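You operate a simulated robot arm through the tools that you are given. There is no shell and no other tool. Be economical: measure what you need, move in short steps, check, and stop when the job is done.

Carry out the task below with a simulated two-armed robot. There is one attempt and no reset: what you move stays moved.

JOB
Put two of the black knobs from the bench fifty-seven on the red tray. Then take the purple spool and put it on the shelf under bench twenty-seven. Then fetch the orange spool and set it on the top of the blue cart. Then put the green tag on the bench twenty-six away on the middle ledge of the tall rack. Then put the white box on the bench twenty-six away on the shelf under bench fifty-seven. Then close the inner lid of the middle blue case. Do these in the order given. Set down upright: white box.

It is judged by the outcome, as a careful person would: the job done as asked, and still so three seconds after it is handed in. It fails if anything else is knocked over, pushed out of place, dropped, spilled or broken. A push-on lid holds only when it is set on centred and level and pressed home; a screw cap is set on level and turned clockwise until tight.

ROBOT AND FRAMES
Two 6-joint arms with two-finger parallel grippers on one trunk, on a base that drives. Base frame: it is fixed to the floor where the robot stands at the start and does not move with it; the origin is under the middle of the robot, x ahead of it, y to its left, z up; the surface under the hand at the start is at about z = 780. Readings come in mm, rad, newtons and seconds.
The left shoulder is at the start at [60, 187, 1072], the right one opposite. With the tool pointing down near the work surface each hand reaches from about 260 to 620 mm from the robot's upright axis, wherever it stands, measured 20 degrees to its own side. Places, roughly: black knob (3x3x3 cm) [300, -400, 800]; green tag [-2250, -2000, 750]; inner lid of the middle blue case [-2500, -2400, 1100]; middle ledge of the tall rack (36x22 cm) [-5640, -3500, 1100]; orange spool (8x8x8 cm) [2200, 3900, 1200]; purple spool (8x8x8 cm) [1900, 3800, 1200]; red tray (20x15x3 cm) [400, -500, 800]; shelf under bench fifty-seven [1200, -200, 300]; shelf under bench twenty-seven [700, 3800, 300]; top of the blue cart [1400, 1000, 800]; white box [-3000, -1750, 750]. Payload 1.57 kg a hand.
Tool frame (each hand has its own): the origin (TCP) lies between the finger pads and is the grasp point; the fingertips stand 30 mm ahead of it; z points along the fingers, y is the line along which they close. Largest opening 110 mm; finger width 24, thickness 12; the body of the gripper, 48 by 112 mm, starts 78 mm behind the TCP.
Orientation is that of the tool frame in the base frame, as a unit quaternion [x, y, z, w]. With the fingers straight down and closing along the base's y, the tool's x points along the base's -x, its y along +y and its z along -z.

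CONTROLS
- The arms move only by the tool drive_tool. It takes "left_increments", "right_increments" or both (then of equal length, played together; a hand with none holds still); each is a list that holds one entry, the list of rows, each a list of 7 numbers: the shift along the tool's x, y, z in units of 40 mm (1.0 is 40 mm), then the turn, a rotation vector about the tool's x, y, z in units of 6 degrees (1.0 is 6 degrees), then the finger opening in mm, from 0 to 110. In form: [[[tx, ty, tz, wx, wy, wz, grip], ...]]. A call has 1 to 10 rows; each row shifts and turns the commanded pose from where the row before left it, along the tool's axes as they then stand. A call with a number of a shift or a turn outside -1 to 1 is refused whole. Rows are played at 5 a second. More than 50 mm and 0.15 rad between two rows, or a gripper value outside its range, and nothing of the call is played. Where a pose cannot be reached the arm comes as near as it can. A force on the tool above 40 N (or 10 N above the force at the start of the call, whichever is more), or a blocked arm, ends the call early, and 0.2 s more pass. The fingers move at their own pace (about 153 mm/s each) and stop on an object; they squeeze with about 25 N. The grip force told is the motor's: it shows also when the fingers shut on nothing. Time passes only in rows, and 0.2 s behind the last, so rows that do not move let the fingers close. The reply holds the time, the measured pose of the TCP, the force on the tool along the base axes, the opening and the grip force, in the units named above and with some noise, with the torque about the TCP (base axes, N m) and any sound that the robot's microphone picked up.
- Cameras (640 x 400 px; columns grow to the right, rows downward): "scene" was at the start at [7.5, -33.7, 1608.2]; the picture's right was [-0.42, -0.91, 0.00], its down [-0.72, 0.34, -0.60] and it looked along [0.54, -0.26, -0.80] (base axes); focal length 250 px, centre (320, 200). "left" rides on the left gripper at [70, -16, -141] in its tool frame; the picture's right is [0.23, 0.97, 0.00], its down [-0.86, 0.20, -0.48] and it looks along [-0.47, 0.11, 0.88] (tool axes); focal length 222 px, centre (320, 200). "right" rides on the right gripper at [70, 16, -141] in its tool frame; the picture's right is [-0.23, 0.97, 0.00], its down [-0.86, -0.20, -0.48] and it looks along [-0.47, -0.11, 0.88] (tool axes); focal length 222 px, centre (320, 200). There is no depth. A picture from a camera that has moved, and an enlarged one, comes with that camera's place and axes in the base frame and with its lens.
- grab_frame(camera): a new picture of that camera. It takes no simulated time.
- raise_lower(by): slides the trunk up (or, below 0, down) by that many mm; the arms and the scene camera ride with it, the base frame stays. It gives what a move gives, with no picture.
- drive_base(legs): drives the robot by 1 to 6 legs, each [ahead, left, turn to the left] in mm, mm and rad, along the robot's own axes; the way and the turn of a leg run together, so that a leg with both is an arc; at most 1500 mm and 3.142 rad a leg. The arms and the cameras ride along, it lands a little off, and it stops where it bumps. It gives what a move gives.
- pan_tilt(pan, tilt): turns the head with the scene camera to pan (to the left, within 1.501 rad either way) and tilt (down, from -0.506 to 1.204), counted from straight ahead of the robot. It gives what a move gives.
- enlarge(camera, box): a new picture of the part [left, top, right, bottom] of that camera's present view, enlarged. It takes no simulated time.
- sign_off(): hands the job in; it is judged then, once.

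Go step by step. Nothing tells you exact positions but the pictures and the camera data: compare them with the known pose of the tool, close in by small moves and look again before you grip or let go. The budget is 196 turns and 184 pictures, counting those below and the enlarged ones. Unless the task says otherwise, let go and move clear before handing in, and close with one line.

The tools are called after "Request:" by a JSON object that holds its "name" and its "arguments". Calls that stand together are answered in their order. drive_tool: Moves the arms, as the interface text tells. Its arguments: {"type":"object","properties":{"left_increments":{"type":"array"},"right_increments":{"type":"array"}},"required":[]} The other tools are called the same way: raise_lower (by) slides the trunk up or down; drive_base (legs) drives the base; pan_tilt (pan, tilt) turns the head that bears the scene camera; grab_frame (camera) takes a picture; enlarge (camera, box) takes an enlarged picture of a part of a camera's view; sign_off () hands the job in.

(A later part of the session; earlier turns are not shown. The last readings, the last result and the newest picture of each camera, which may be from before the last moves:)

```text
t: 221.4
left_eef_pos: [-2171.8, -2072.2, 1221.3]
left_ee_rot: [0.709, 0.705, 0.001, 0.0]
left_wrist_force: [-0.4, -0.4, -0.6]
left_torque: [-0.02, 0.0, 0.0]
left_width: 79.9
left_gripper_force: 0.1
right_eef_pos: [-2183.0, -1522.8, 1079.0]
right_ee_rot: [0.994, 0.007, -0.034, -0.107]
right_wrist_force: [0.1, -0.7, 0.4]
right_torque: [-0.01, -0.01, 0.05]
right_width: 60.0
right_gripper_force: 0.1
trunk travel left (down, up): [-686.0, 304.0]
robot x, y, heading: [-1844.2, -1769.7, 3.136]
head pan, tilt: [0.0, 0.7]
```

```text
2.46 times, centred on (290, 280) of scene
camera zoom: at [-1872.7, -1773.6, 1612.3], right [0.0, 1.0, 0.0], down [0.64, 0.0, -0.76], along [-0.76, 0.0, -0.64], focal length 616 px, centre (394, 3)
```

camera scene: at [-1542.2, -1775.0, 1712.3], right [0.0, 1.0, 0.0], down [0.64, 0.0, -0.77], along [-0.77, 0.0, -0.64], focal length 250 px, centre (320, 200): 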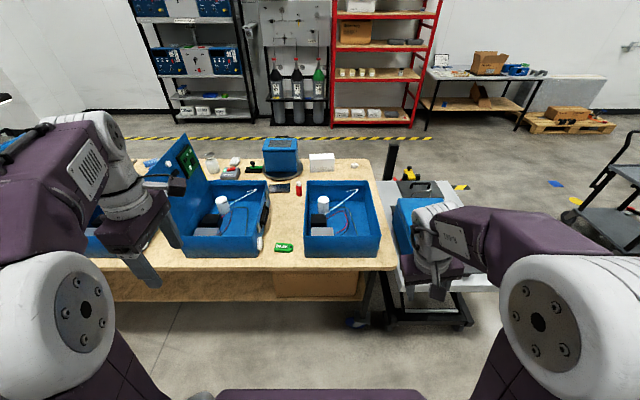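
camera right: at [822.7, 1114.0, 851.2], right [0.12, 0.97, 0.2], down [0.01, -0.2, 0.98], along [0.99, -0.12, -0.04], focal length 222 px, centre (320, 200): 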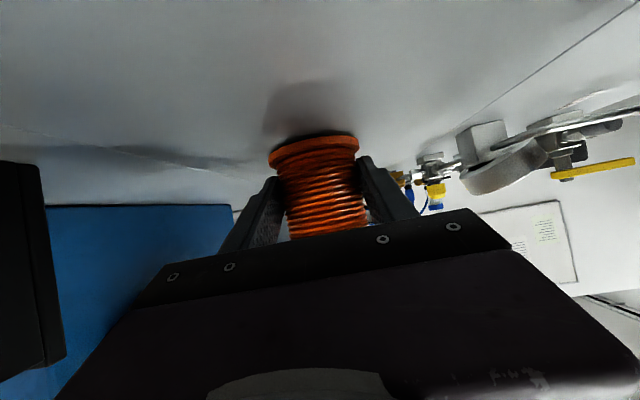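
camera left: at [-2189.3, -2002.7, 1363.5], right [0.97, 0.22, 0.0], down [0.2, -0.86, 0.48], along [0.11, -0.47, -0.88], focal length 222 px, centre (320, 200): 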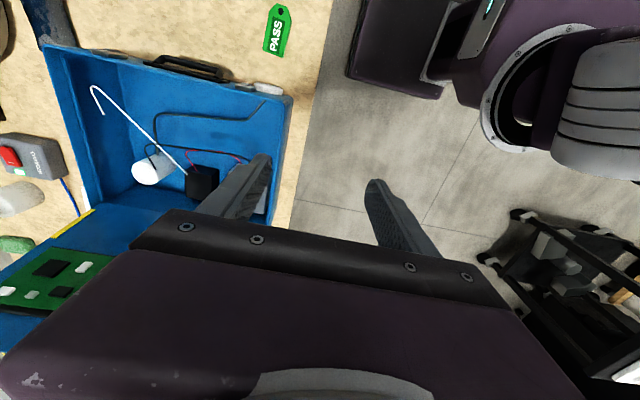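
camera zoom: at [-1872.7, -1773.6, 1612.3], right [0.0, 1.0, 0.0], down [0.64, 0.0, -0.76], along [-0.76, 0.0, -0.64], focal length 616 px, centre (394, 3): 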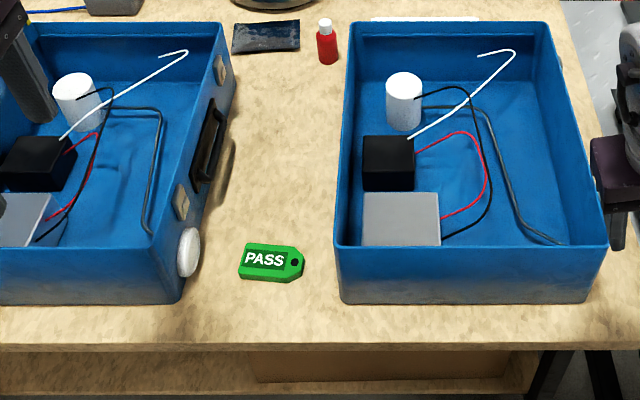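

The tag lies at about (-2305, -1940) with its long side along y; my fingers now close along x. I'll move over it and descend to about z=940 for a look.

Request:
{"name": "drive_tool", "arguments": {"left_increments": [[[0.66, -0.665, 0, 0, 0, 0, 80], [0.66, -0.665, 0, 0, 0, 0, 80], [0.66, -0.665, 0, 0, 0, 0, 80], [0.66, -0.665, 0, 0, 0, 0, 80], [0.66, -0.665, 0, 0, 0, 0, 80], [0, 0, 1, 0, 0, 0, 80], [0, 0, 1, 0, 0, 0, 80], [0, 0, 1, 0, 0, 0, 80], [0, 0, 1, 0, 0, 0, 80], [0, 0, 1, 0, 0, 0, 80]]]}}

Request:
{"name": "drive_tool", "arguments": {"left_increments": [[[0, 0, 1, 0, 0, 0, 80], [0, 0, 1, 0, 0, 0, 80], [0, 0, 0, 0, 0, 0, 80]]]}}

Request:
{"name": "grab_frame", "arguments": {"camera": "left"}}

Request:
{"name": "enlarge", "arguments": {"camera": "scene", "box": [160, 200, 420, 360]}}

```text
t: 223.6
left_eef_pos: [-2305.4, -1939.3, 1021.3]
left_ee_rot: [0.709, 0.705, -0.001, 0.001]
left_wrist_force: [-0.9, -0.2, -0.9]
left_torque: [0.0, -0.02, 0.0]
left_width: 80.2
left_gripper_force: 0.1
right_eef_pos: [-2184.0, -1523.4, 1078.9]
right_ee_rot: [0.994, 0.007, -0.034, -0.107]
right_wrist_force: [0.4, 0.6, 0.4]
right_torque: [0.0, 0.0, -0.03]
right_width: 60.3
right_gripper_force: 0.1
trunk travel left (down, up): [-686.0, 304.0]
robot x, y, heading: [-1849.7, -1774.2, 3.138]
head pan, tilt: [0.0, 0.7]
```

```text
t: 224.4
left_eef_pos: [-2305.0, -1938.2, 941.7]
left_ee_rot: [0.709, 0.705, 0.0, 0.0]
left_wrist_force: [-0.1, 0.0, -0.5]
left_torque: [-0.01, 0.0, 0.02]
left_width: 79.9
left_gripper_force: 0.1
right_eef_pos: [-2182.5, -1523.1, 1079.3]
right_ee_rot: [0.994, 0.006, -0.034, -0.107]
right_wrist_force: [0.4, -0.9, -0.4]
right_torque: [-0.01, 0.01, -0.03]
right_width: 59.9
right_gripper_force: 0.0
trunk travel left (down, up): [-686.0, 304.0]
robot x, y, heading: [-1846.0, -1770.9, 3.136]
head pan, tilt: [0.0, 0.7]
```

```text
103 pictures are left
camera left: at [-2321.0, -1868.8, 1082.7], right [0.97, 0.22, 0.0], down [0.2, -0.86, 0.48], along [0.11, -0.47, -0.88], focal length 222 px, centre (320, 200)
```

left: 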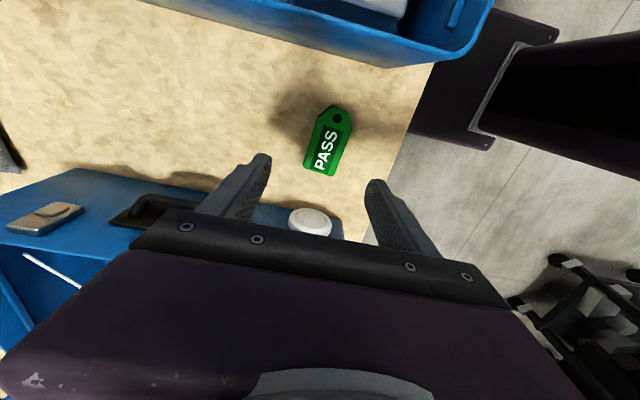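

```text
2.46 times, centred on (290, 280) of scene
camera zoom: at [-1871.3, -1773.4, 1612.3], right [0.0, 1.0, 0.0], down [0.64, 0.0, -0.77], along [-0.77, 0.0, -0.64], focal length 616 px, centre (394, 3)
```

zoom: 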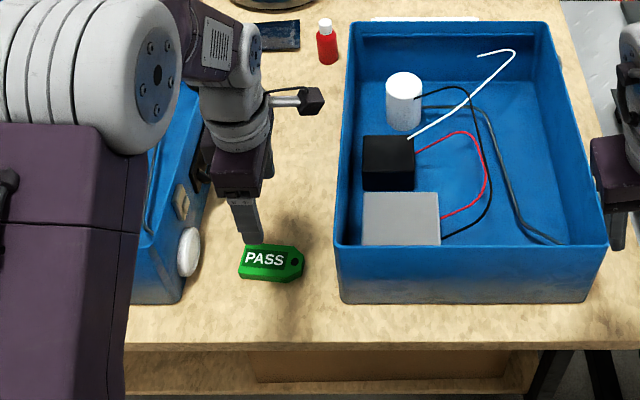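

Triangulating the tag gives about (-2295, -1940), top near z=800. I'll descend, the last part in small steps to feel the table.

Request:
{"name": "drive_tool", "arguments": {"left_increments": [[[-0.05, 0.25, 0.85, 0, 0, 0, 80], [0, 0, 0.9, 0, 0, 0, 80], [0, 0, 0.75, 0, 0, 0, 80], [0, 0, 0, 0, 0, 0, 80]]]}}

Request:
{"name": "enlarge", "arguments": {"camera": "scene", "box": [210, 260, 340, 340]}}

Request:
{"name": "grab_frame", "arguments": {"camera": "left"}}

```text
t: 225.4
left_eef_pos: [-2295.1, -1942.7, 841.3]
left_ee_rot: [0.709, 0.705, 0.001, 0.0]
left_wrist_force: [-0.2, -1.1, 0.0]
left_torque: [0.02, 0.01, -0.01]
left_width: 80.0
left_gripper_force: 0.1
right_eef_pos: [-2181.8, -1523.6, 1079.3]
right_ee_rot: [0.994, 0.007, -0.034, -0.107]
right_wrist_force: [0.4, 0.5, -0.2]
right_torque: [-0.01, 0.04, 0.0]
right_width: 60.0
right_gripper_force: 0.1
trunk travel left (down, up): [-686.0, 304.0]
robot x, y, heading: [-1847.8, -1775.8, 3.14]
head pan, tilt: [0.0, 0.7]
```

```text
4.92 times, centred on (275, 300) of scene
camera zoom: at [-1872.0, -1773.5, 1612.3], right [0.0, 1.0, 0.0], down [0.64, 0.0, -0.77], along [-0.77, 0.0, -0.64], focal length 1231 px, centre (542, -292)
```

zoom: 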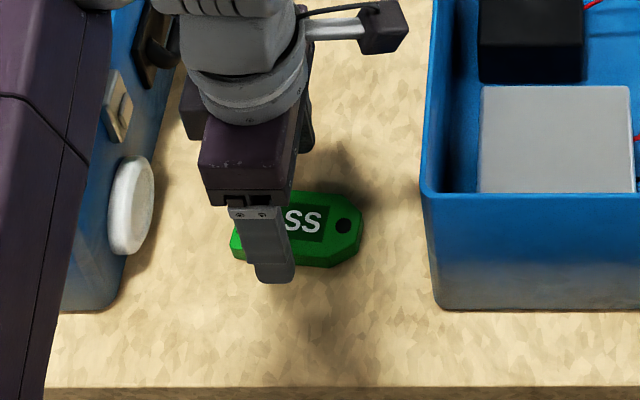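

```text
100 pictures are left
camera left: at [-2311.6, -1872.0, 983.0], right [0.97, 0.22, 0.0], down [0.2, -0.86, 0.48], along [0.11, -0.47, -0.88], focal length 222 px, centre (320, 200)
```

left: 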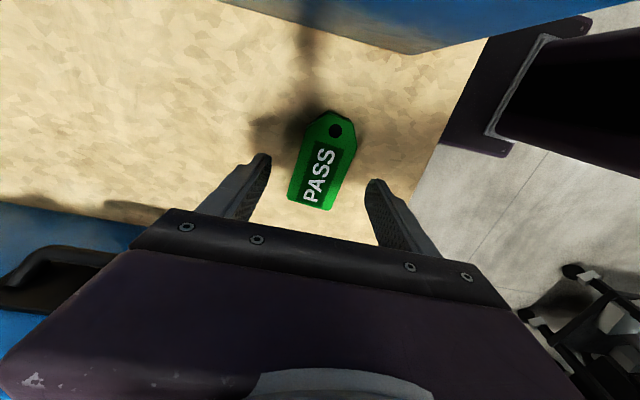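

The tag's centre is about 12 mm further +y. I'll shift and step down, watching for table contact.

Request:
{"name": "drive_tool", "arguments": {"left_increments": [[[0.3, 0, 0.3, 0, 0, 0, 80], [0, 0, 0, 0, 0, 0, 80]]]}}

Request:
{"name": "drive_tool", "arguments": {"left_increments": [[[0, 0, 0.2, 0, 0, 0, 80], [0, 0, 0, 0, 0, 0, 80]]]}}

Request:
{"name": "drive_tool", "arguments": {"left_increments": [[[0, 0, 0.1, 0, 0, 0, 80], [0, 0, 0, 0, 0, 0, 80]]]}}

Request:
{"name": "enlarge", "arguments": {"camera": "scene", "box": [210, 260, 340, 340]}}

```text
t: 226.0
left_eef_pos: [-2295.2, -1929.7, 829.9]
left_ee_rot: [0.709, 0.705, 0.0, 0.0]
left_wrist_force: [-0.3, 0.6, 0.3]
left_torque: [-0.01, 0.03, -0.02]
left_width: 80.0
left_gripper_force: 0.1
right_eef_pos: [-2181.7, -1523.4, 1079.1]
right_ee_rot: [0.994, 0.008, -0.034, -0.107]
right_wrist_force: [0.0, -0.5, 0.6]
right_torque: [0.0, -0.02, 0.0]
right_width: 60.1
right_gripper_force: 0.1
trunk travel left (down, up): [-686.0, 304.0]
robot x, y, heading: [-1846.7, -1771.4, 3.142]
head pan, tilt: [0.0, 0.7]
```

```text
t: 226.6
left_eef_pos: [-2295.8, -1928.5, 821.1]
left_ee_rot: [0.709, 0.706, -0.001, 0.001]
left_wrist_force: [0.0, 0.0, 0.4]
left_torque: [0.0, 0.0, 0.01]
left_width: 80.0
left_gripper_force: 0.0
right_eef_pos: [-2181.7, -1523.4, 1078.9]
right_ee_rot: [0.994, 0.007, -0.034, -0.107]
right_wrist_force: [0.7, 0.2, -0.5]
right_torque: [0.02, 0.0, -0.01]
right_width: 59.9
right_gripper_force: 0.0
trunk travel left (down, up): [-686.0, 304.0]
robot x, y, heading: [-1846.2, -1771.5, 3.137]
head pan, tilt: [0.0, 0.7]
```

```text
t: 227.2
left_eef_pos: [-2294.0, -1929.6, 817.2]
left_ee_rot: [0.709, 0.705, 0.0, 0.0]
left_wrist_force: [0.1, 0.4, 0.2]
left_torque: [-0.01, 0.0, 0.0]
left_width: 80.2
left_gripper_force: 0.1
right_eef_pos: [-2181.9, -1522.1, 1079.4]
right_ee_rot: [0.994, 0.006, -0.033, -0.107]
right_wrist_force: [0.9, 0.8, 0.3]
right_torque: [0.02, 0.0, 0.0]
right_width: 59.8
right_gripper_force: 0.1
trunk travel left (down, up): [-686.0, 304.0]
robot x, y, heading: [-1845.9, -1774.3, 3.137]
head pan, tilt: [0.0, 0.7]
```

```text
4.92 times, centred on (275, 300) of scene
camera zoom: at [-1872.4, -1773.6, 1612.3], right [0.0, 1.0, 0.0], down [0.64, 0.0, -0.76], along [-0.76, 0.0, -0.64], focal length 1231 px, centre (542, -292)
```

zoom: 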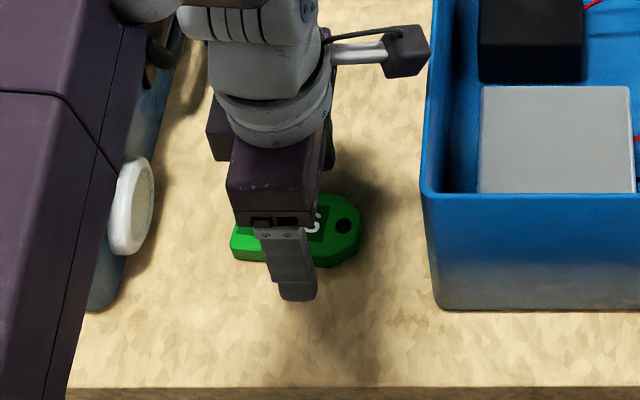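

Still no contact. Stepping further.

Request:
{"name": "drive_tool", "arguments": {"left_increments": [[[0, 0, 0.2, 0, 0, 0, 80], [0, 0, 0, 0, 0, 0, 80]]]}}

Request:
{"name": "drive_tool", "arguments": {"left_increments": [[[0, 0, 0.15, 0, 0, 0, 80], [0, 0, 0, 0, 0, 0, 80]]]}}

Request:
{"name": "grab_frame", "arguments": {"camera": "left"}}

Request:
{"name": "enlarge", "arguments": {"camera": "scene", "box": [210, 260, 340, 340]}}

```text
t: 227.8
left_eef_pos: [-2293.7, -1930.0, 810.5]
left_ee_rot: [0.709, 0.705, -0.001, -0.001]
left_wrist_force: [0.7, -0.4, 10.4]
left_torque: [0.06, -0.46, -0.02]
left_width: 80.1
left_gripper_force: 0.0
right_eef_pos: [-2182.0, -1522.9, 1079.1]
right_ee_rot: [0.994, 0.007, -0.034, -0.107]
right_wrist_force: [0.4, 0.0, -0.1]
right_torque: [0.0, 0.05, 0.0]
right_width: 60.0
right_gripper_force: 0.0
trunk travel left (down, up): [-686.0, 304.0]
robot x, y, heading: [-1846.5, -1771.5, 3.138]
head pan, tilt: [0.0, 0.7]
```

```text
t: 228.2
left_eef_pos: [-2296.0, -1930.4, 809.4]
left_ee_rot: [0.709, 0.705, -0.003, -0.001]
left_wrist_force: [2.4, 0.1, 26.3]
left_torque: [0.11, -1.29, -0.08]
left_width: 82.2
left_gripper_force: 1.5
right_eef_pos: [-2181.2, -1522.6, 1080.0]
right_ee_rot: [0.994, 0.008, -0.036, -0.107]
right_wrist_force: [-0.9, 0.2, -0.2]
right_torque: [-0.02, -0.02, 0.03]
right_width: 60.1
right_gripper_force: 0.0
trunk travel left (down, up): [-686.0, 304.0]
robot x, y, heading: [-1847.3, -1772.2, 3.142]
head pan, tilt: [0.0, 0.7]
stopped in row 1 (left hand): the force on the tool passed its limit at 48 N (the readings are from after the stop); the commanded pose is now the measured one
```

```text
98 pictures are left
camera left: at [-2311.2, -1860.1, 952.1], right [0.97, 0.22, -0.01], down [0.2, -0.86, 0.48], along [0.1, -0.47, -0.88], focal length 222 px, centre (320, 200)
```

left: 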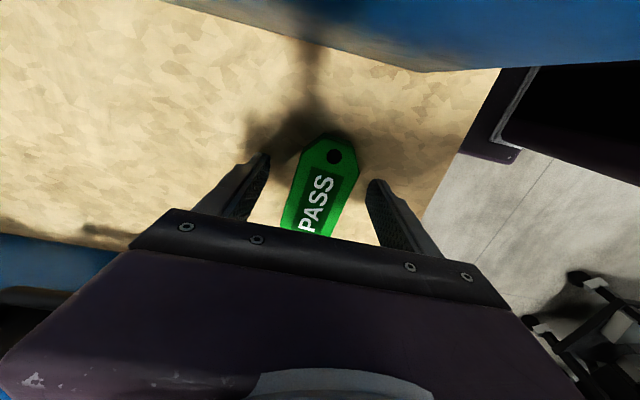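

```text
4.92 times, centred on (275, 300) of scene
camera zoom: at [-1869.6, -1772.8, 1612.6], right [0.0, 1.0, 0.0], down [0.64, 0.0, -0.77], along [-0.77, 0.0, -0.64], focal length 1231 px, centre (542, -292)
```

zoom: 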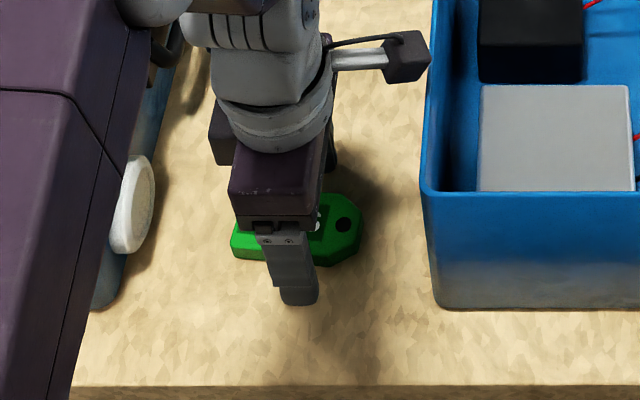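

Table contact gives table z≈780. I'll raise 3 mm and close on the tag.

Request:
{"name": "drive_tool", "arguments": {"left_increments": [[[0, 0, -0.1, 0, 0, 0, 80], [0, 0, 0, 0, 0, 0, 0], [0, 0, 0, 0, 0, 0, 0], [0, 0, 0, 0, 0, 0, 0]]]}}

Request:
{"name": "drive_tool", "arguments": {"left_increments": [[[0, 0, -0.7, 0, 0, 0, 0], [0, 0, -0.8, 0, 0, 0, 0], [0, 0, 0, 0, 0, 0, 0]]]}}

Request:
{"name": "grab_frame", "arguments": {"camera": "left"}}

Request:
{"name": "enlarge", "arguments": {"camera": "scene", "box": [210, 240, 340, 340]}}

```text
t: 229.2
left_eef_pos: [-2296.9, -1929.8, 812.4]
left_ee_rot: [0.709, 0.705, -0.001, -0.002]
left_wrist_force: [-0.4, 0.2, 0.1]
left_torque: [0.01, 0.03, -0.02]
left_width: 45.3
left_gripper_force: 25.3
right_eef_pos: [-2182.9, -1523.3, 1078.0]
right_ee_rot: [0.994, 0.007, -0.035, -0.108]
right_wrist_force: [0.1, -0.1, -0.2]
right_torque: [0.01, 0.02, 0.0]
right_width: 59.9
right_gripper_force: 0.1
trunk travel left (down, up): [-686.0, 304.0]
robot x, y, heading: [-1844.5, -1768.9, 3.137]
head pan, tilt: [0.0, 0.7]
```

```text
t: 229.9
left_eef_pos: [-2296.9, -1931.5, 871.6]
left_ee_rot: [0.709, 0.705, -0.001, -0.001]
left_wrist_force: [-0.9, -0.2, -0.9]
left_torque: [-0.01, 0.01, -0.01]
left_width: 45.2
left_gripper_force: 25.1
right_eef_pos: [-2182.6, -1522.8, 1079.5]
right_ee_rot: [0.993, 0.006, -0.035, -0.108]
right_wrist_force: [0.3, 0.7, -0.6]
right_torque: [-0.03, 0.02, 0.01]
right_width: 60.0
right_gripper_force: 0.0
trunk travel left (down, up): [-686.0, 304.0]
robot x, y, heading: [-1849.5, -1768.9, 3.141]
head pan, tilt: [0.0, 0.7]
```

```text
96 pictures are left
camera left: at [-2313.0, -1860.8, 1013.6], right [0.97, 0.22, 0.0], down [0.2, -0.86, 0.48], along [0.1, -0.47, -0.88], focal length 222 px, centre (320, 200)
```

left: 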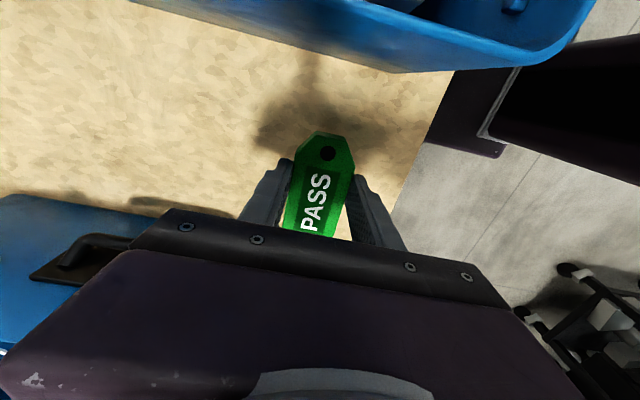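

```text
4.00 times, centred on (275, 290) of scene
camera zoom: at [-1873.3, -1773.7, 1612.3], right [0.0, 1.0, 0.0], down [0.64, 0.0, -0.76], along [-0.76, 0.0, -0.64], focal length 1000 px, centre (500, -160)
```

zoom: 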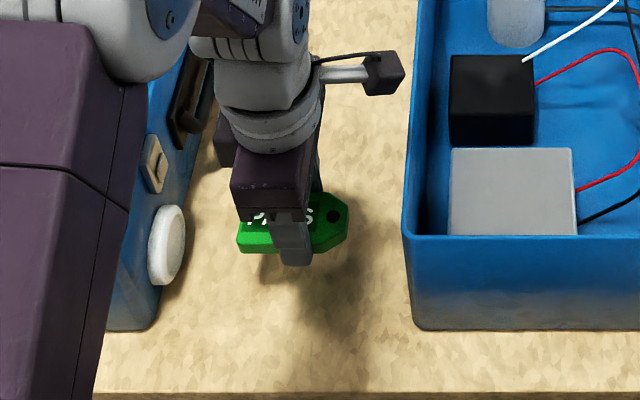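

The tag is held firmly. I'll lift it high, back away, and drive round the north end of the bench towards the black rack at the far wall.

Request:
{"name": "drive_tool", "arguments": {"left_increments": [[[0, 0, -1, 0, 0, 0, 0], [0, 0, -1, 0, 0, 0, 0], [0, 0, -1, 0, 0, 0, 0], [0, 0, -1, 0, 0, 0, 0], [0, 0, -1, 0, 0, 0, 0], [0, 0, -1, 0, 0, 0, 0], [0, 0, -1, 0, 0, 0, 0], [0, 0, 0, 0, 0, 0, 0]]]}}

Request:
{"name": "drive_base", "arguments": {"legs": [[-500, 0, 0], [0, 1, 0], [0, -1460, 0]]}}

Request:
{"name": "pan_tilt", "arguments": {"pan": 0.0, "tilt": 0.45}}

Request:
{"name": "grab_frame", "arguments": {"camera": "scene"}}

```text
t: 231.8
left_eef_pos: [-2294.8, -1931.4, 1153.1]
left_ee_rot: [0.709, 0.705, -0.002, -0.001]
left_wrist_force: [0.3, -0.3, 0.2]
left_torque: [-0.01, -0.01, -0.02]
left_width: 45.1
left_gripper_force: 24.8
right_eef_pos: [-2182.3, -1522.6, 1078.9]
right_ee_rot: [0.994, 0.006, -0.034, -0.108]
right_wrist_force: [0.1, -0.1, 0.6]
right_torque: [-0.02, 0.02, 0.0]
right_width: 60.1
right_gripper_force: 0.1
trunk travel left (down, up): [-686.0, 304.0]
robot x, y, heading: [-1846.7, -1773.3, 3.141]
head pan, tilt: [0.0, 0.7]
```

```text
t: 241.9
left_eef_pos: [-1792.5, -461.5, 1153.0]
left_ee_rot: [0.705, 0.709, -0.001, -0.001]
left_wrist_force: [-0.5, 0.0, -0.4]
left_torque: [0.03, 0.01, -0.02]
left_width: 45.1
left_gripper_force: 25.1
right_eef_pos: [-1683.2, -53.7, 1079.7]
right_ee_rot: [0.994, 0.012, -0.035, -0.107]
right_wrist_force: [-0.3, 0.8, 1.2]
right_torque: [-0.01, 0.0, 0.01]
right_width: 59.8
right_gripper_force: 0.1
trunk travel left (down, up): [-686.0, 304.0]
robot x, y, heading: [-1347.3, -299.0, -3.136]
head pan, tilt: [0.0, 0.7]
```

```text
t: 242.7
left_eef_pos: [-1792.2, -462.4, 1153.2]
left_ee_rot: [0.706, 0.708, -0.001, -0.001]
left_wrist_force: [-0.4, -0.6, -1.3]
left_torque: [0.0, -0.02, -0.01]
left_width: 44.9
left_gripper_force: 24.7
right_eef_pos: [-1684.0, -54.3, 1078.4]
right_ee_rot: [0.994, 0.012, -0.035, -0.107]
right_wrist_force: [-0.2, -0.7, 0.2]
right_torque: [-0.02, 0.01, 0.01]
right_width: 60.1
right_gripper_force: 0.0
trunk travel left (down, up): [-686.0, 304.0]
robot x, y, heading: [-1348.9, -295.0, -3.135]
head pan, tilt: [0.0, 0.45]
```

```text
94 pictures are left
camera scene: at [-1378.6, -300.9, 1634.4], right [-0.01, 1.0, 0.0], down [0.44, 0.0, -0.9], along [-0.9, -0.01, -0.44], focal length 250 px, centre (320, 200)
```

scene: 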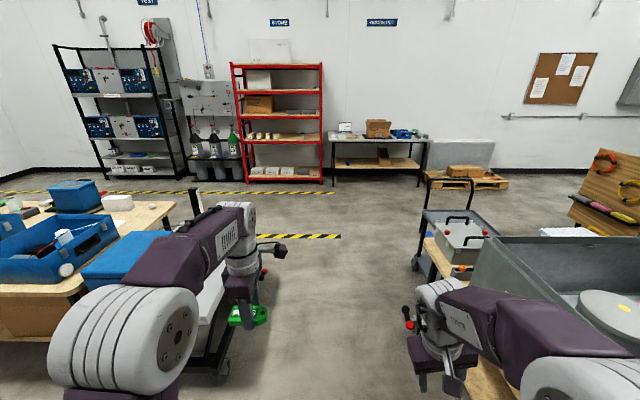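

The corridor between the scissor cart and the crate table is clear around y≈-380. I'll go through it to the aisle in front of the racks.

Request:
{"name": "drive_base", "arguments": {"legs": [[0, 85, 0], [1500, 0, 0], [1400, 0, 0]]}}

Request:
{"name": "pan_tilt", "arguments": {"pan": 0.9, "tilt": 0.3}}

Request:
{"name": "grab_frame", "arguments": {"camera": "scene"}}

Request:
{"name": "enlarge", "arguments": {"camera": "scene", "box": [200, 50, 440, 250]}}

```text
t: 257.4
left_eef_pos: [-4706.6, -571.5, 1152.9]
left_ee_rot: [0.701, 0.713, -0.001, -0.001]
left_wrist_force: [-0.2, -0.8, 0.4]
left_torque: [-0.03, -0.01, 0.0]
left_width: 45.0
left_gripper_force: 24.7
right_eef_pos: [-4602.5, -162.9, 1079.0]
right_ee_rot: [0.994, 0.018, -0.035, -0.106]
right_wrist_force: [0.8, 1.1, -0.8]
right_torque: [0.02, -0.04, 0.03]
right_width: 59.8
right_gripper_force: 0.0
trunk travel left (down, up): [-686.0, 304.0]
robot x, y, heading: [-4262.5, -404.5, -3.119]
head pan, tilt: [0.0, 0.45]
```

```text
t: 258.6
left_eef_pos: [-4706.9, -571.8, 1152.6]
left_ee_rot: [0.701, 0.713, -0.002, -0.001]
left_wrist_force: [-0.4, -0.2, -0.2]
left_torque: [-0.01, 0.0, 0.0]
left_width: 44.9
left_gripper_force: 25.2
right_eef_pos: [-4603.0, -162.8, 1078.9]
right_ee_rot: [0.993, 0.017, -0.035, -0.107]
right_wrist_force: [0.0, 0.4, -0.5]
right_torque: [-0.04, 0.02, -0.01]
right_width: 59.8
right_gripper_force: 0.1
trunk travel left (down, up): [-686.0, 304.0]
robot x, y, heading: [-4266.7, -405.3, -3.125]
head pan, tilt: [0.901, 0.3]
```

```text
93 pictures are left
camera scene: at [-4260.1, -478.8, 1648.4], right [-0.79, 0.61, 0.0], down [0.18, 0.23, -0.96], along [-0.58, -0.76, -0.3], focal length 250 px, centre (320, 200)
```

scene: 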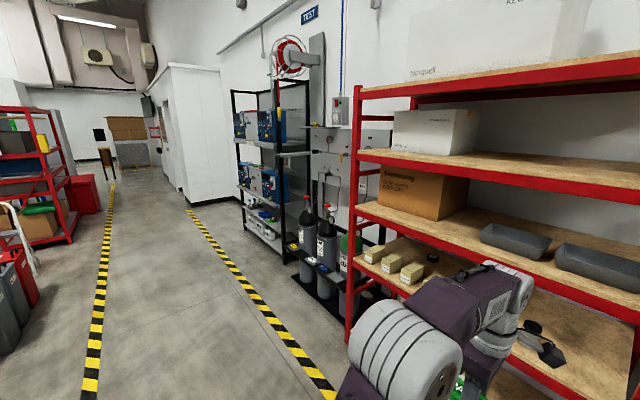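

```text
2.00 times, centred on (320, 150) of scene
camera zoom: at [-4260.1, -478.8, 1648.4], right [-0.79, 0.61, 0.0], down [0.18, 0.23, -0.96], along [-0.58, -0.76, -0.3], focal length 500 px, centre (320, 300)
```

zoom: 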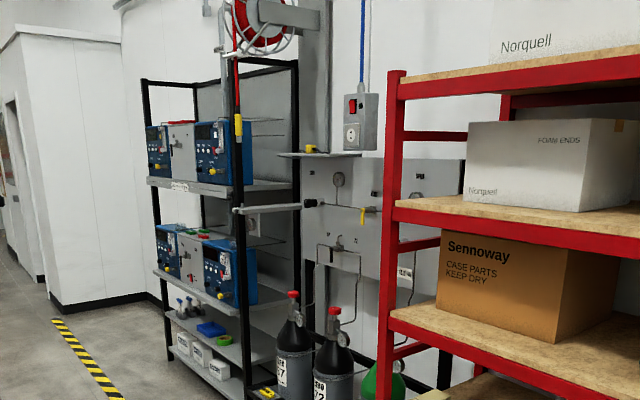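

The black rack is ahead-left. I'll strafe along the aisle until I'm in front of it.

Request:
{"name": "drive_base", "arguments": {"legs": [[0, 0, -0.02], [0, 1500, 0], [0, 1500, 0]]}}

Request:
{"name": "pan_tilt", "arguments": {"pan": 0.0, "tilt": 0.35}}

Request:
{"name": "grab_frame", "arguments": {"camera": "scene"}}

Request:
{"name": "enlarge", "arguments": {"camera": "scene", "box": [190, 40, 450, 300]}}

```text
t: 273.4
left_eef_pos: [-4763.1, -3550.2, 1152.6]
left_ee_rot: [0.714, 0.7, -0.001, -0.001]
left_wrist_force: [0.5, 0.9, -1.0]
left_torque: [-0.01, -0.02, -0.01]
left_width: 45.1
left_gripper_force: 25.5
right_eef_pos: [-4644.0, -3144.9, 1079.1]
right_ee_rot: [0.994, -0.001, -0.034, -0.107]
right_wrist_force: [1.0, 1.0, 0.6]
right_torque: [-0.02, 0.01, -0.02]
right_width: 59.8
right_gripper_force: 0.0
trunk travel left (down, up): [-686.0, 304.0]
robot x, y, heading: [-4317.0, -3398.0, 3.121]
head pan, tilt: [0.901, 0.3]
```

```text
t: 274.6
left_eef_pos: [-4762.9, -3550.7, 1152.4]
left_ee_rot: [0.714, 0.7, -0.001, -0.002]
left_wrist_force: [0.6, -0.8, 0.0]
left_torque: [0.02, 0.0, 0.0]
left_width: 45.0
left_gripper_force: 24.9
right_eef_pos: [-4644.7, -3145.3, 1077.7]
right_ee_rot: [0.994, 0.001, -0.033, -0.108]
right_wrist_force: [0.0, 0.2, 1.1]
right_torque: [0.0, 0.01, -0.02]
right_width: 60.1
right_gripper_force: 0.1
trunk travel left (down, up): [-686.0, 304.0]
robot x, y, heading: [-4318.1, -3396.8, 3.122]
head pan, tilt: [0.0, 0.351]
```

```text
91 pictures are left
camera scene: at [-4346.8, -3400.0, 1643.7], right [0.02, 1.0, 0.0], down [0.34, -0.01, -0.94], along [-0.94, 0.02, -0.34], focal length 250 px, centre (320, 200)
```

scene: 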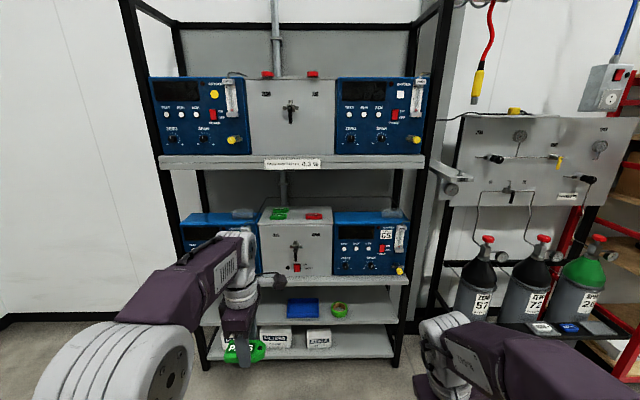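

```text
1.54 times, centred on (320, 170) of scene
camera zoom: at [-4346.8, -3400.0, 1643.7], right [0.02, 1.0, 0.0], down [0.34, -0.01, -0.94], along [-0.94, 0.02, -0.34], focal length 385 px, centre (320, 246)
```

zoom: 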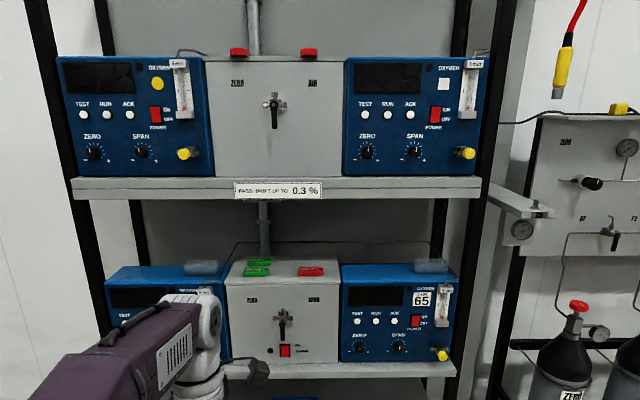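

A grey box between the instruments at z≈1120 (about 36×22 cm) is the middle ledge; it already bears green and red tags. I'll look closely for the free space.

Request:
{"name": "enlarge", "arguments": {"camera": "scene", "box": [240, 180, 360, 255]}}

```text
5.33 times, centred on (300, 218) of scene
camera zoom: at [-4346.8, -3400.0, 1643.7], right [0.02, 1.0, 0.0], down [0.34, -0.01, -0.94], along [-0.94, 0.02, -0.34], focal length 1334 px, centre (427, 107)
```

zoom: 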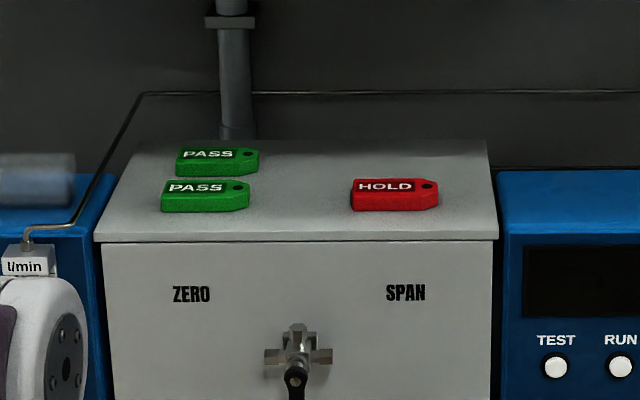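

Plan: yaw the left hand back so the tag's long side points forward, pitch the hand 40° so it fits under the upper shelf, and set the tag down near the front between the green tags and the red one (y≈-3493). First the wrist moves, out here.

Request:
{"name": "raise_lower", "arguments": {"by": 150}}

Request:
{"name": "drive_tool", "arguments": {"left_increments": [[[0, 0, 0, 0, 0, 1, 0], [0, 0, 0, 0, 0, 1, 0], [0, 0, 0, 0, 0, 1, 0], [0, 0, 0, 0, 0, 1, 0], [0, 0, 0, 0, 0, 1, 0], [0, 0, 0, 0, 0, 1, 0], [0, 0, 0, 0, 0, 1, 0], [0, 0, 0, 0, 0, 1, 0], [0, 0, 0, 0, 0, 1, 0], [0, 0, 0, 0, 0, 1, 0]]]}}

Request:
{"name": "drive_tool", "arguments": {"left_increments": [[[0, 0, 0, 0, 0, 1, 0], [0, 0, 0, 0, 0, 1, 0], [0, 0, 0, 0, 0, 1, 0], [0, 0, 0, 0, 0, 1, 0], [0, 0, 0, 0, 0, 1, 0], [-0.6, 0, 0.3, 0, 0, 0, 0], [-0.6, 0, 0.3, 0, 0, 0, 0], [0, 0, 0, 0, 0, 0, 0]]]}}

Request:
{"name": "drive_tool", "arguments": {"left_increments": [[[0, 0, 0, 0, -0.95, 0, 0], [0, 0, 0, 0, -0.95, 0, 0], [0, 0, 0, 0, -0.95, 0, 0], [0, 0, 0, 0, -0.95, 0, 0], [0, 0, 0, 0, -0.95, 0, 0], [0, 0, 0, 0, -0.95, 0, 0], [0, 0, 0, 0, -0.95, 0, 0], [0, 0, 0, 0, 0, 0, 0]]]}}

Request:
{"name": "grab_frame", "arguments": {"camera": "left"}}

```text
t: 276.4
left_eef_pos: [-4762.3, -3549.8, 1302.6]
left_ee_rot: [0.714, 0.701, -0.001, -0.002]
left_wrist_force: [-0.2, -0.4, -0.5]
left_torque: [-0.02, 0.01, -0.06]
left_width: 45.0
left_gripper_force: 25.3
right_eef_pos: [-4644.4, -3145.1, 1229.1]
right_ee_rot: [0.994, 0.0, -0.033, -0.108]
right_wrist_force: [0.2, 0.7, 0.1]
right_torque: [-0.03, -0.03, 0.01]
right_width: 59.9
right_gripper_force: 0.0
trunk travel left (down, up): [-836.0, 154.0]
robot x, y, heading: [-4315.2, -3396.4, 3.121]
head pan, tilt: [0.0, 0.351]
```

```text
t: 278.6
left_eef_pos: [-4763.5, -3550.8, 1302.6]
left_ee_rot: [0.969, 0.248, -0.002, 0.0]
left_wrist_force: [0.2, -0.6, -0.5]
left_torque: [-0.01, -0.03, -0.02]
left_width: 45.2
left_gripper_force: 24.8
right_eef_pos: [-4646.1, -3144.6, 1229.2]
right_ee_rot: [0.994, -0.002, -0.034, -0.108]
right_wrist_force: [0.3, 0.2, -0.2]
right_torque: [0.02, 0.0, 0.03]
right_width: 60.0
right_gripper_force: 0.1
trunk travel left (down, up): [-836.0, 154.0]
robot x, y, heading: [-4310.6, -3396.4, 3.122]
head pan, tilt: [0.0, 0.351]
```

```text
t: 280.4
left_eef_pos: [-4811.2, -3548.8, 1280.8]
left_ee_rot: [1.0, -0.009, -0.002, 0.0]
left_wrist_force: [0.1, 0.2, -0.5]
left_torque: [0.01, 0.01, -0.02]
left_width: 45.2
left_gripper_force: 24.9
right_eef_pos: [-4645.2, -3145.2, 1228.9]
right_ee_rot: [0.994, 0.0, -0.034, -0.108]
right_wrist_force: [0.2, 0.6, -1.1]
right_torque: [-0.02, -0.03, 0.02]
right_width: 59.7
right_gripper_force: 0.0
trunk travel left (down, up): [-836.0, 154.0]
robot x, y, heading: [-4318.6, -3401.8, 3.125]
head pan, tilt: [0.0, 0.351]
```

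```text
t: 282.2
left_eef_pos: [-4811.3, -3549.4, 1279.9]
left_ee_rot: [0.939, -0.009, -0.343, -0.003]
left_wrist_force: [0.3, -0.2, 0.0]
left_torque: [0.0, 0.01, 0.02]
left_width: 44.8
left_gripper_force: 24.8
right_eef_pos: [-4644.9, -3145.1, 1228.8]
right_ee_rot: [0.994, -0.001, -0.034, -0.108]
right_wrist_force: [0.2, 0.1, 0.6]
right_torque: [-0.05, -0.04, 0.0]
right_width: 60.1
right_gripper_force: 0.0
trunk travel left (down, up): [-836.0, 154.0]
robot x, y, heading: [-4316.7, -3403.1, 3.123]
head pan, tilt: [0.0, 0.351]
```

```text
88 pictures are left
camera left: at [-4667.0, -3536.4, 1342.6], right [0.15, -0.98, -0.15], down [-0.35, -0.19, 0.92], along [-0.92, -0.09, -0.37], focal length 222 px, centre (320, 200)
```

left: 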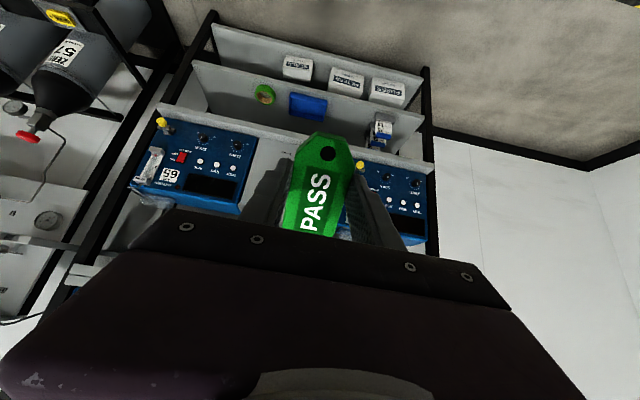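

The tag sits well in the pitched hand. I'll align laterally, drive most of the way, and lower to entry height.

Request:
{"name": "drive_base", "arguments": {"legs": [[0, 0, 0.018], [0, -44, 0], [460, 0, 0]]}}

Request:
{"name": "raise_lower", "arguments": {"by": -60}}

Request:
{"name": "pan_tilt", "arguments": {"pan": 0.0, "tilt": 0.55}}

Request:
{"name": "grab_frame", "arguments": {"camera": "scene"}}

Request:
{"name": "grab_frame", "arguments": {"camera": "left"}}

```text
t: 285.8
left_eef_pos: [-5261.9, -3512.1, 1280.2]
left_ee_rot: [0.939, -0.001, -0.343, 0.0]
left_wrist_force: [0.1, 0.8, -1.0]
left_torque: [-0.01, 0.0, -0.01]
left_width: 45.0
left_gripper_force: 25.1
right_eef_pos: [-5102.9, -3104.5, 1229.9]
right_ee_rot: [0.994, 0.008, -0.034, -0.108]
right_wrist_force: [0.1, 0.4, 0.3]
right_torque: [0.03, 0.02, -0.01]
right_width: 60.1
right_gripper_force: 0.0
trunk travel left (down, up): [-836.0, 154.0]
robot x, y, heading: [-4768.8, -3353.5, 3.14]
head pan, tilt: [0.0, 0.351]
```

```text
t: 286.8
left_eef_pos: [-5263.2, -3513.8, 1219.2]
left_ee_rot: [0.939, -0.001, -0.343, 0.0]
left_wrist_force: [0.0, -1.0, -0.7]
left_torque: [0.0, 0.01, 0.01]
left_width: 45.1
left_gripper_force: 25.3
right_eef_pos: [-5103.6, -3104.8, 1169.0]
right_ee_rot: [0.994, 0.007, -0.034, -0.108]
right_wrist_force: [0.5, 0.4, -0.4]
right_torque: [-0.02, -0.01, -0.01]
right_width: 60.3
right_gripper_force: 0.1
trunk travel left (down, up): [-776.0, 214.0]
robot x, y, heading: [-4770.0, -3354.8, 3.144]
head pan, tilt: [0.0, 0.351]
```

```text
t: 287.5
left_eef_pos: [-5263.1, -3513.5, 1218.6]
left_ee_rot: [0.939, -0.002, -0.343, -0.001]
left_wrist_force: [0.6, 0.1, -0.7]
left_torque: [0.03, -0.02, 0.0]
left_width: 45.2
left_gripper_force: 24.8
right_eef_pos: [-5102.9, -3105.1, 1168.3]
right_ee_rot: [0.994, 0.008, -0.034, -0.108]
right_wrist_force: [-0.3, -0.5, -0.2]
right_torque: [0.0, 0.03, 0.0]
right_width: 60.0
right_gripper_force: 0.0
trunk travel left (down, up): [-776.0, 214.0]
robot x, y, heading: [-4766.2, -3352.5, 3.139]
head pan, tilt: [0.0, 0.55]
```

```text
87 pictures are left
camera scene: at [-4798.4, -3355.2, 1715.5], right [0.0, 1.0, 0.0], down [0.52, 0.0, -0.85], along [-0.85, 0.0, -0.52], focal length 250 px, centre (320, 200)
```

scene: 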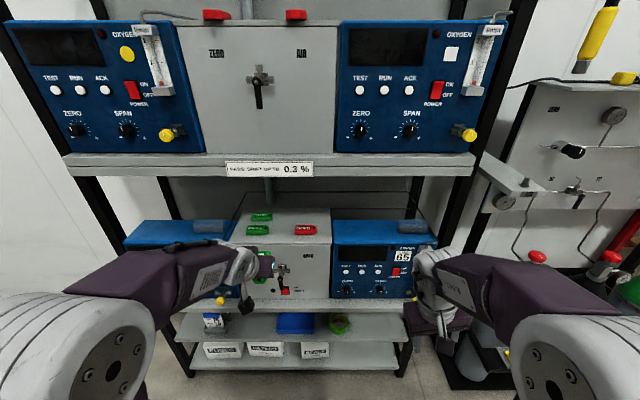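

```text
86 pictures are left
camera left: at [-5119.6, -3497.4, 1282.8], right [0.17, -0.97, -0.15], down [-0.35, -0.2, 0.92], along [-0.92, -0.11, -0.37], focal length 222 px, centre (320, 200)
```

left: 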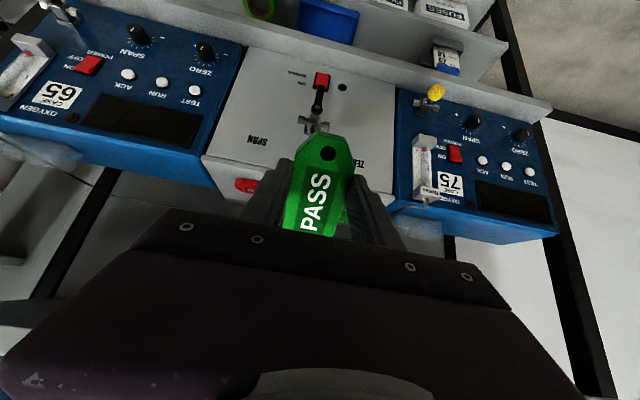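

Enlarging to measure the ledge against the hand.

Request:
{"name": "enlarge", "arguments": {"camera": "scene", "box": [210, 150, 350, 250]}}

```text
4.00 times, centred on (280, 200) of scene
camera zoom: at [-4798.4, -3355.2, 1715.5], right [0.0, 1.0, 0.0], down [0.52, 0.0, -0.85], along [-0.85, 0.0, -0.52], focal length 1000 px, centre (480, 200)
```

zoom: 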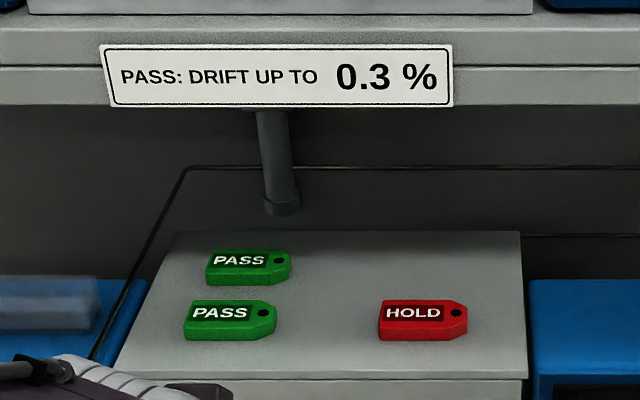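

Better triangulation: ledge top z≈1087, front edge x≈-5511, upper shelf front x≈-5457 at z≈1394, gap between tags centred at y≈-3509. I'll lower to entry height and move in with base and arm.

Request:
{"name": "raise_lower", "arguments": {"by": -46}}

Request:
{"name": "drive_base", "arguments": {"legs": [[140, 0, 0]]}}

Request:
{"name": "drive_tool", "arguments": {"left_increments": [[[-0.766, 0, 0.643, 0, 0, 0, 0], [-0.766, 0, 0.643, 0, 0, 0, 0], [0, 0, 0, 0, 0, 0, 0]]]}}

Request:
{"name": "grab_frame", "arguments": {"camera": "scene"}}

Request:
{"name": "enlarge", "arguments": {"camera": "scene", "box": [200, 170, 360, 280]}}

Request:
{"name": "grab_frame", "arguments": {"camera": "left"}}

```text
t: 288.4
left_eef_pos: [-5263.2, -3512.9, 1172.4]
left_ee_rot: [0.94, -0.001, -0.342, -0.001]
left_wrist_force: [0.6, -0.2, 0.0]
left_torque: [-0.02, -0.01, -0.02]
left_width: 45.1
left_gripper_force: 25.2
right_eef_pos: [-5104.3, -3106.5, 1122.7]
right_ee_rot: [0.994, 0.008, -0.034, -0.108]
right_wrist_force: [0.0, -0.4, -0.1]
right_torque: [0.0, 0.0, 0.02]
right_width: 59.6
right_gripper_force: 0.0
trunk travel left (down, up): [-730.0, 260.0]
robot x, y, heading: [-4769.1, -3351.1, 3.142]
head pan, tilt: [0.0, 0.55]
```

```text
t: 289.7
left_eef_pos: [-5398.8, -3512.9, 1173.1]
left_ee_rot: [0.939, -0.002, -0.343, 0.0]
left_wrist_force: [-0.2, -1.1, -1.0]
left_torque: [-0.03, 0.0, 0.01]
left_width: 44.9
left_gripper_force: 24.5
right_eef_pos: [-5240.5, -3105.5, 1124.1]
right_ee_rot: [0.994, 0.008, -0.035, -0.107]
right_wrist_force: [1.0, 0.0, 0.8]
right_torque: [0.0, 0.01, 0.01]
right_width: 60.1
right_gripper_force: 0.1
trunk travel left (down, up): [-730.0, 260.0]
robot x, y, heading: [-4908.1, -3350.5, 3.138]
head pan, tilt: [0.0, 0.55]
```

```text
t: 290.5
left_eef_pos: [-5481.2, -3512.3, 1172.9]
left_ee_rot: [0.94, -0.002, -0.342, -0.001]
left_wrist_force: [-0.6, -0.1, 0.1]
left_torque: [0.04, -0.03, -0.03]
left_width: 45.1
left_gripper_force: 25.4
right_eef_pos: [-5241.6, -3106.3, 1122.5]
right_ee_rot: [0.994, 0.008, -0.034, -0.107]
right_wrist_force: [0.0, 0.1, 0.1]
right_torque: [-0.01, 0.02, 0.0]
right_width: 60.1
right_gripper_force: 0.0
trunk travel left (down, up): [-730.0, 260.0]
robot x, y, heading: [-4907.4, -3354.3, 3.136]
head pan, tilt: [0.0, 0.55]
```

```text
84 pictures are left
camera scene: at [-4936.9, -3355.0, 1669.4], right [0.0, 1.0, 0.0], down [0.52, 0.0, -0.85], along [-0.85, 0.0, -0.52], focal length 250 px, centre (320, 200)
```

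scene: 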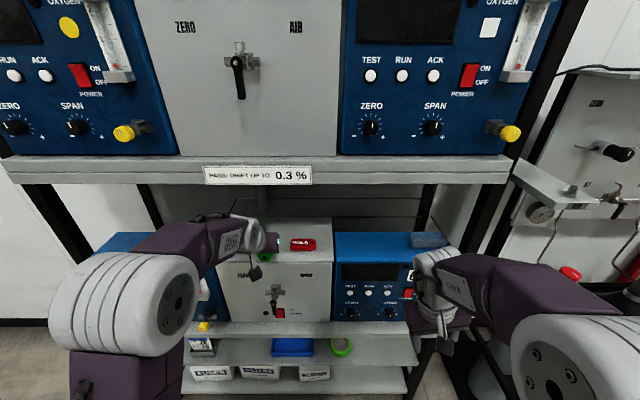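

```text
3.64 times, centred on (280, 225) of scene
camera zoom: at [-4936.9, -3355.0, 1669.4], right [0.0, 1.0, 0.0], down [0.52, 0.0, -0.85], along [-0.85, 0.0, -0.52], focal length 910 px, centre (466, 109)
```

zoom: 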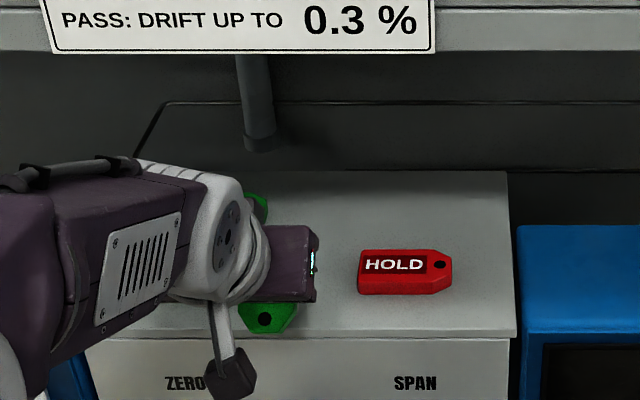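

```text
82 pictures are left
camera left: at [-5338.0, -3496.6, 1236.9], right [0.17, -0.97, -0.15], down [-0.35, -0.2, 0.92], along [-0.92, -0.11, -0.37], focal length 222 px, centre (320, 200)
```

left: 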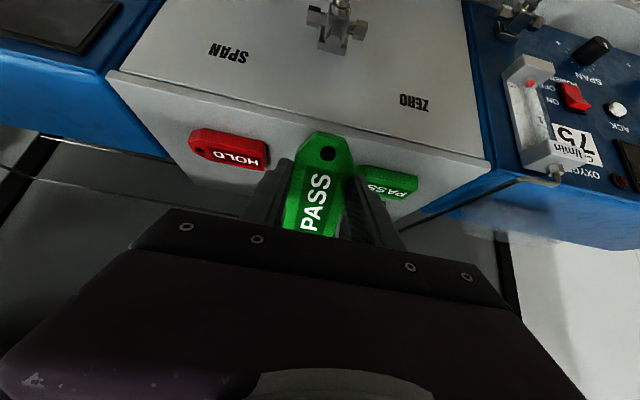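

The held tag is centred between the green and red ones. I'll move 69 mm further in, then begin lowering in steps.

Request:
{"name": "drive_tool", "arguments": {"left_increments": [[[-0.66, -0.05, 0.555, 0, 0, 0, 0], [-0.66, -0.05, 0.555, 0, 0, 0, 0], [0, 0, 0, 0, 0, 0, 0], [0.32, 0, 0.38, 0, 0, 0, 0], [0, 0, 0, 0, 0, 0, 0]]]}}

Request:
{"name": "grab_frame", "arguments": {"camera": "left"}}

Request:
{"name": "enlarge", "arguments": {"camera": "scene", "box": [200, 170, 360, 280]}}

```text
t: 291.7
left_eef_pos: [-5550.9, -3507.9, 1151.1]
left_ee_rot: [0.939, -0.002, -0.343, -0.001]
left_wrist_force: [-0.2, -0.1, -1.6]
left_torque: [0.01, -0.02, -0.01]
left_width: 45.2
left_gripper_force: 25.0
right_eef_pos: [-5244.1, -3104.7, 1122.1]
right_ee_rot: [0.994, 0.008, -0.034, -0.107]
right_wrist_force: [0.0, 0.1, 1.6]
right_torque: [-0.01, -0.03, 0.0]
right_width: 59.8
right_gripper_force: 0.1
trunk travel left (down, up): [-730.0, 260.0]
robot x, y, heading: [-4906.9, -3350.0, 3.138]
head pan, tilt: [0.0, 0.55]
```

```text
81 pictures are left
camera left: at [-5407.7, -3492.6, 1216.2], right [0.17, -0.97, -0.15], down [-0.35, -0.2, 0.92], along [-0.92, -0.11, -0.37], focal length 222 px, centre (320, 200)
```

left: 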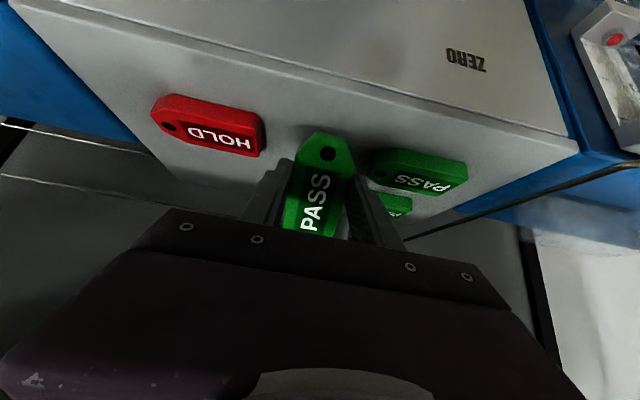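

```text
3.64 times, centred on (280, 225) of scene
camera zoom: at [-4938.2, -3354.9, 1669.4], right [0.0, 1.0, 0.0], down [0.52, 0.0, -0.85], along [-0.85, 0.0, -0.52], focal length 910 px, centre (466, 109)
```

zoom: 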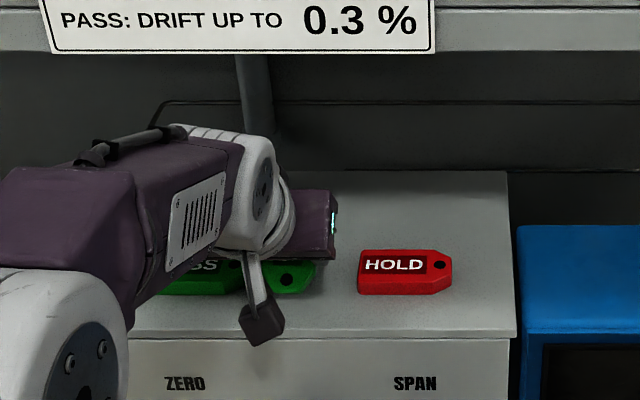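

Good lateral margins. I'll move 8 mm further in and lower in small steps until the tag is pressed flat.

Request:
{"name": "drive_tool", "arguments": {"left_increments": [[[-0.15, -0.05, 0.13, 0, 0, 0, 0], [0.13, 0, 0.153, 0, 0, 0, 0], [0, 0, 0, 0, 0, 0, 0]]]}}

Request:
{"name": "drive_tool", "arguments": {"left_increments": [[[0.1, 0, 0.115, 0, 0, 0, 0], [0, 0, 0, 0, 0, 0, 0]]]}}

Request:
{"name": "drive_tool", "arguments": {"left_increments": [[[0.1, 0, 0.115, 0, 0, 0, 0], [0, 0, 0, 0, 0, 0, 0]]]}}

Request:
{"name": "grab_frame", "arguments": {"camera": "left"}}

```text
t: 292.5
left_eef_pos: [-5558.3, -3506.9, 1144.3]
left_ee_rot: [0.939, -0.003, -0.343, -0.002]
left_wrist_force: [0.5, 1.1, 0.8]
left_torque: [0.01, -0.03, 0.02]
left_width: 44.7
left_gripper_force: 24.8
right_eef_pos: [-5243.1, -3104.3, 1122.3]
right_ee_rot: [0.994, 0.008, -0.034, -0.107]
right_wrist_force: [0.5, -0.5, -0.8]
right_torque: [0.0, -0.02, -0.01]
right_width: 59.9
right_gripper_force: 0.0
trunk travel left (down, up): [-730.0, 260.0]
robot x, y, heading: [-4906.1, -3352.2, 3.144]
head pan, tilt: [0.0, 0.55]
```

```text
t: 293.1
left_eef_pos: [-5558.7, -3506.7, 1139.3]
left_ee_rot: [0.94, -0.003, -0.342, -0.001]
left_wrist_force: [0.8, -0.7, -0.5]
left_torque: [0.01, -0.01, 0.01]
left_width: 44.7
left_gripper_force: 25.0
right_eef_pos: [-5243.6, -3105.2, 1122.8]
right_ee_rot: [0.994, 0.007, -0.034, -0.107]
right_wrist_force: [-1.0, -0.2, 0.1]
right_torque: [0.0, 0.02, -0.01]
right_width: 60.0
right_gripper_force: 0.1
trunk travel left (down, up): [-730.0, 260.0]
robot x, y, heading: [-4907.6, -3354.3, 3.135]
head pan, tilt: [0.0, 0.55]
```

```text
t: 293.7
left_eef_pos: [-5558.2, -3506.4, 1137.1]
left_ee_rot: [0.938, -0.002, -0.347, -0.001]
left_wrist_force: [-3.7, -1.5, 16.1]
left_torque: [-0.06, 0.08, -0.01]
left_width: 44.9
left_gripper_force: 25.2
right_eef_pos: [-5242.0, -3105.5, 1123.5]
right_ee_rot: [0.994, 0.009, -0.034, -0.107]
right_wrist_force: [0.3, -0.3, 0.3]
right_torque: [-0.05, -0.02, -0.03]
right_width: 59.8
right_gripper_force: 0.1
trunk travel left (down, up): [-730.0, 260.0]
robot x, y, heading: [-4907.5, -3353.8, 3.138]
head pan, tilt: [0.0, 0.55]
```

```text
79 pictures are left
camera left: at [-5414.9, -3490.3, 1199.2], right [0.17, -0.97, -0.15], down [-0.34, -0.2, 0.92], along [-0.93, -0.11, -0.36], focal length 222 px, centre (320, 200)
```

left: 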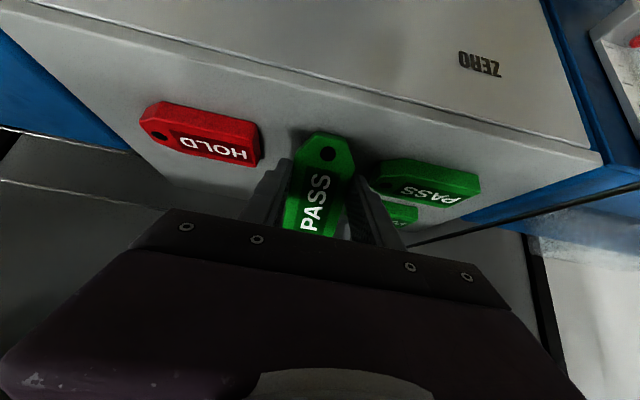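

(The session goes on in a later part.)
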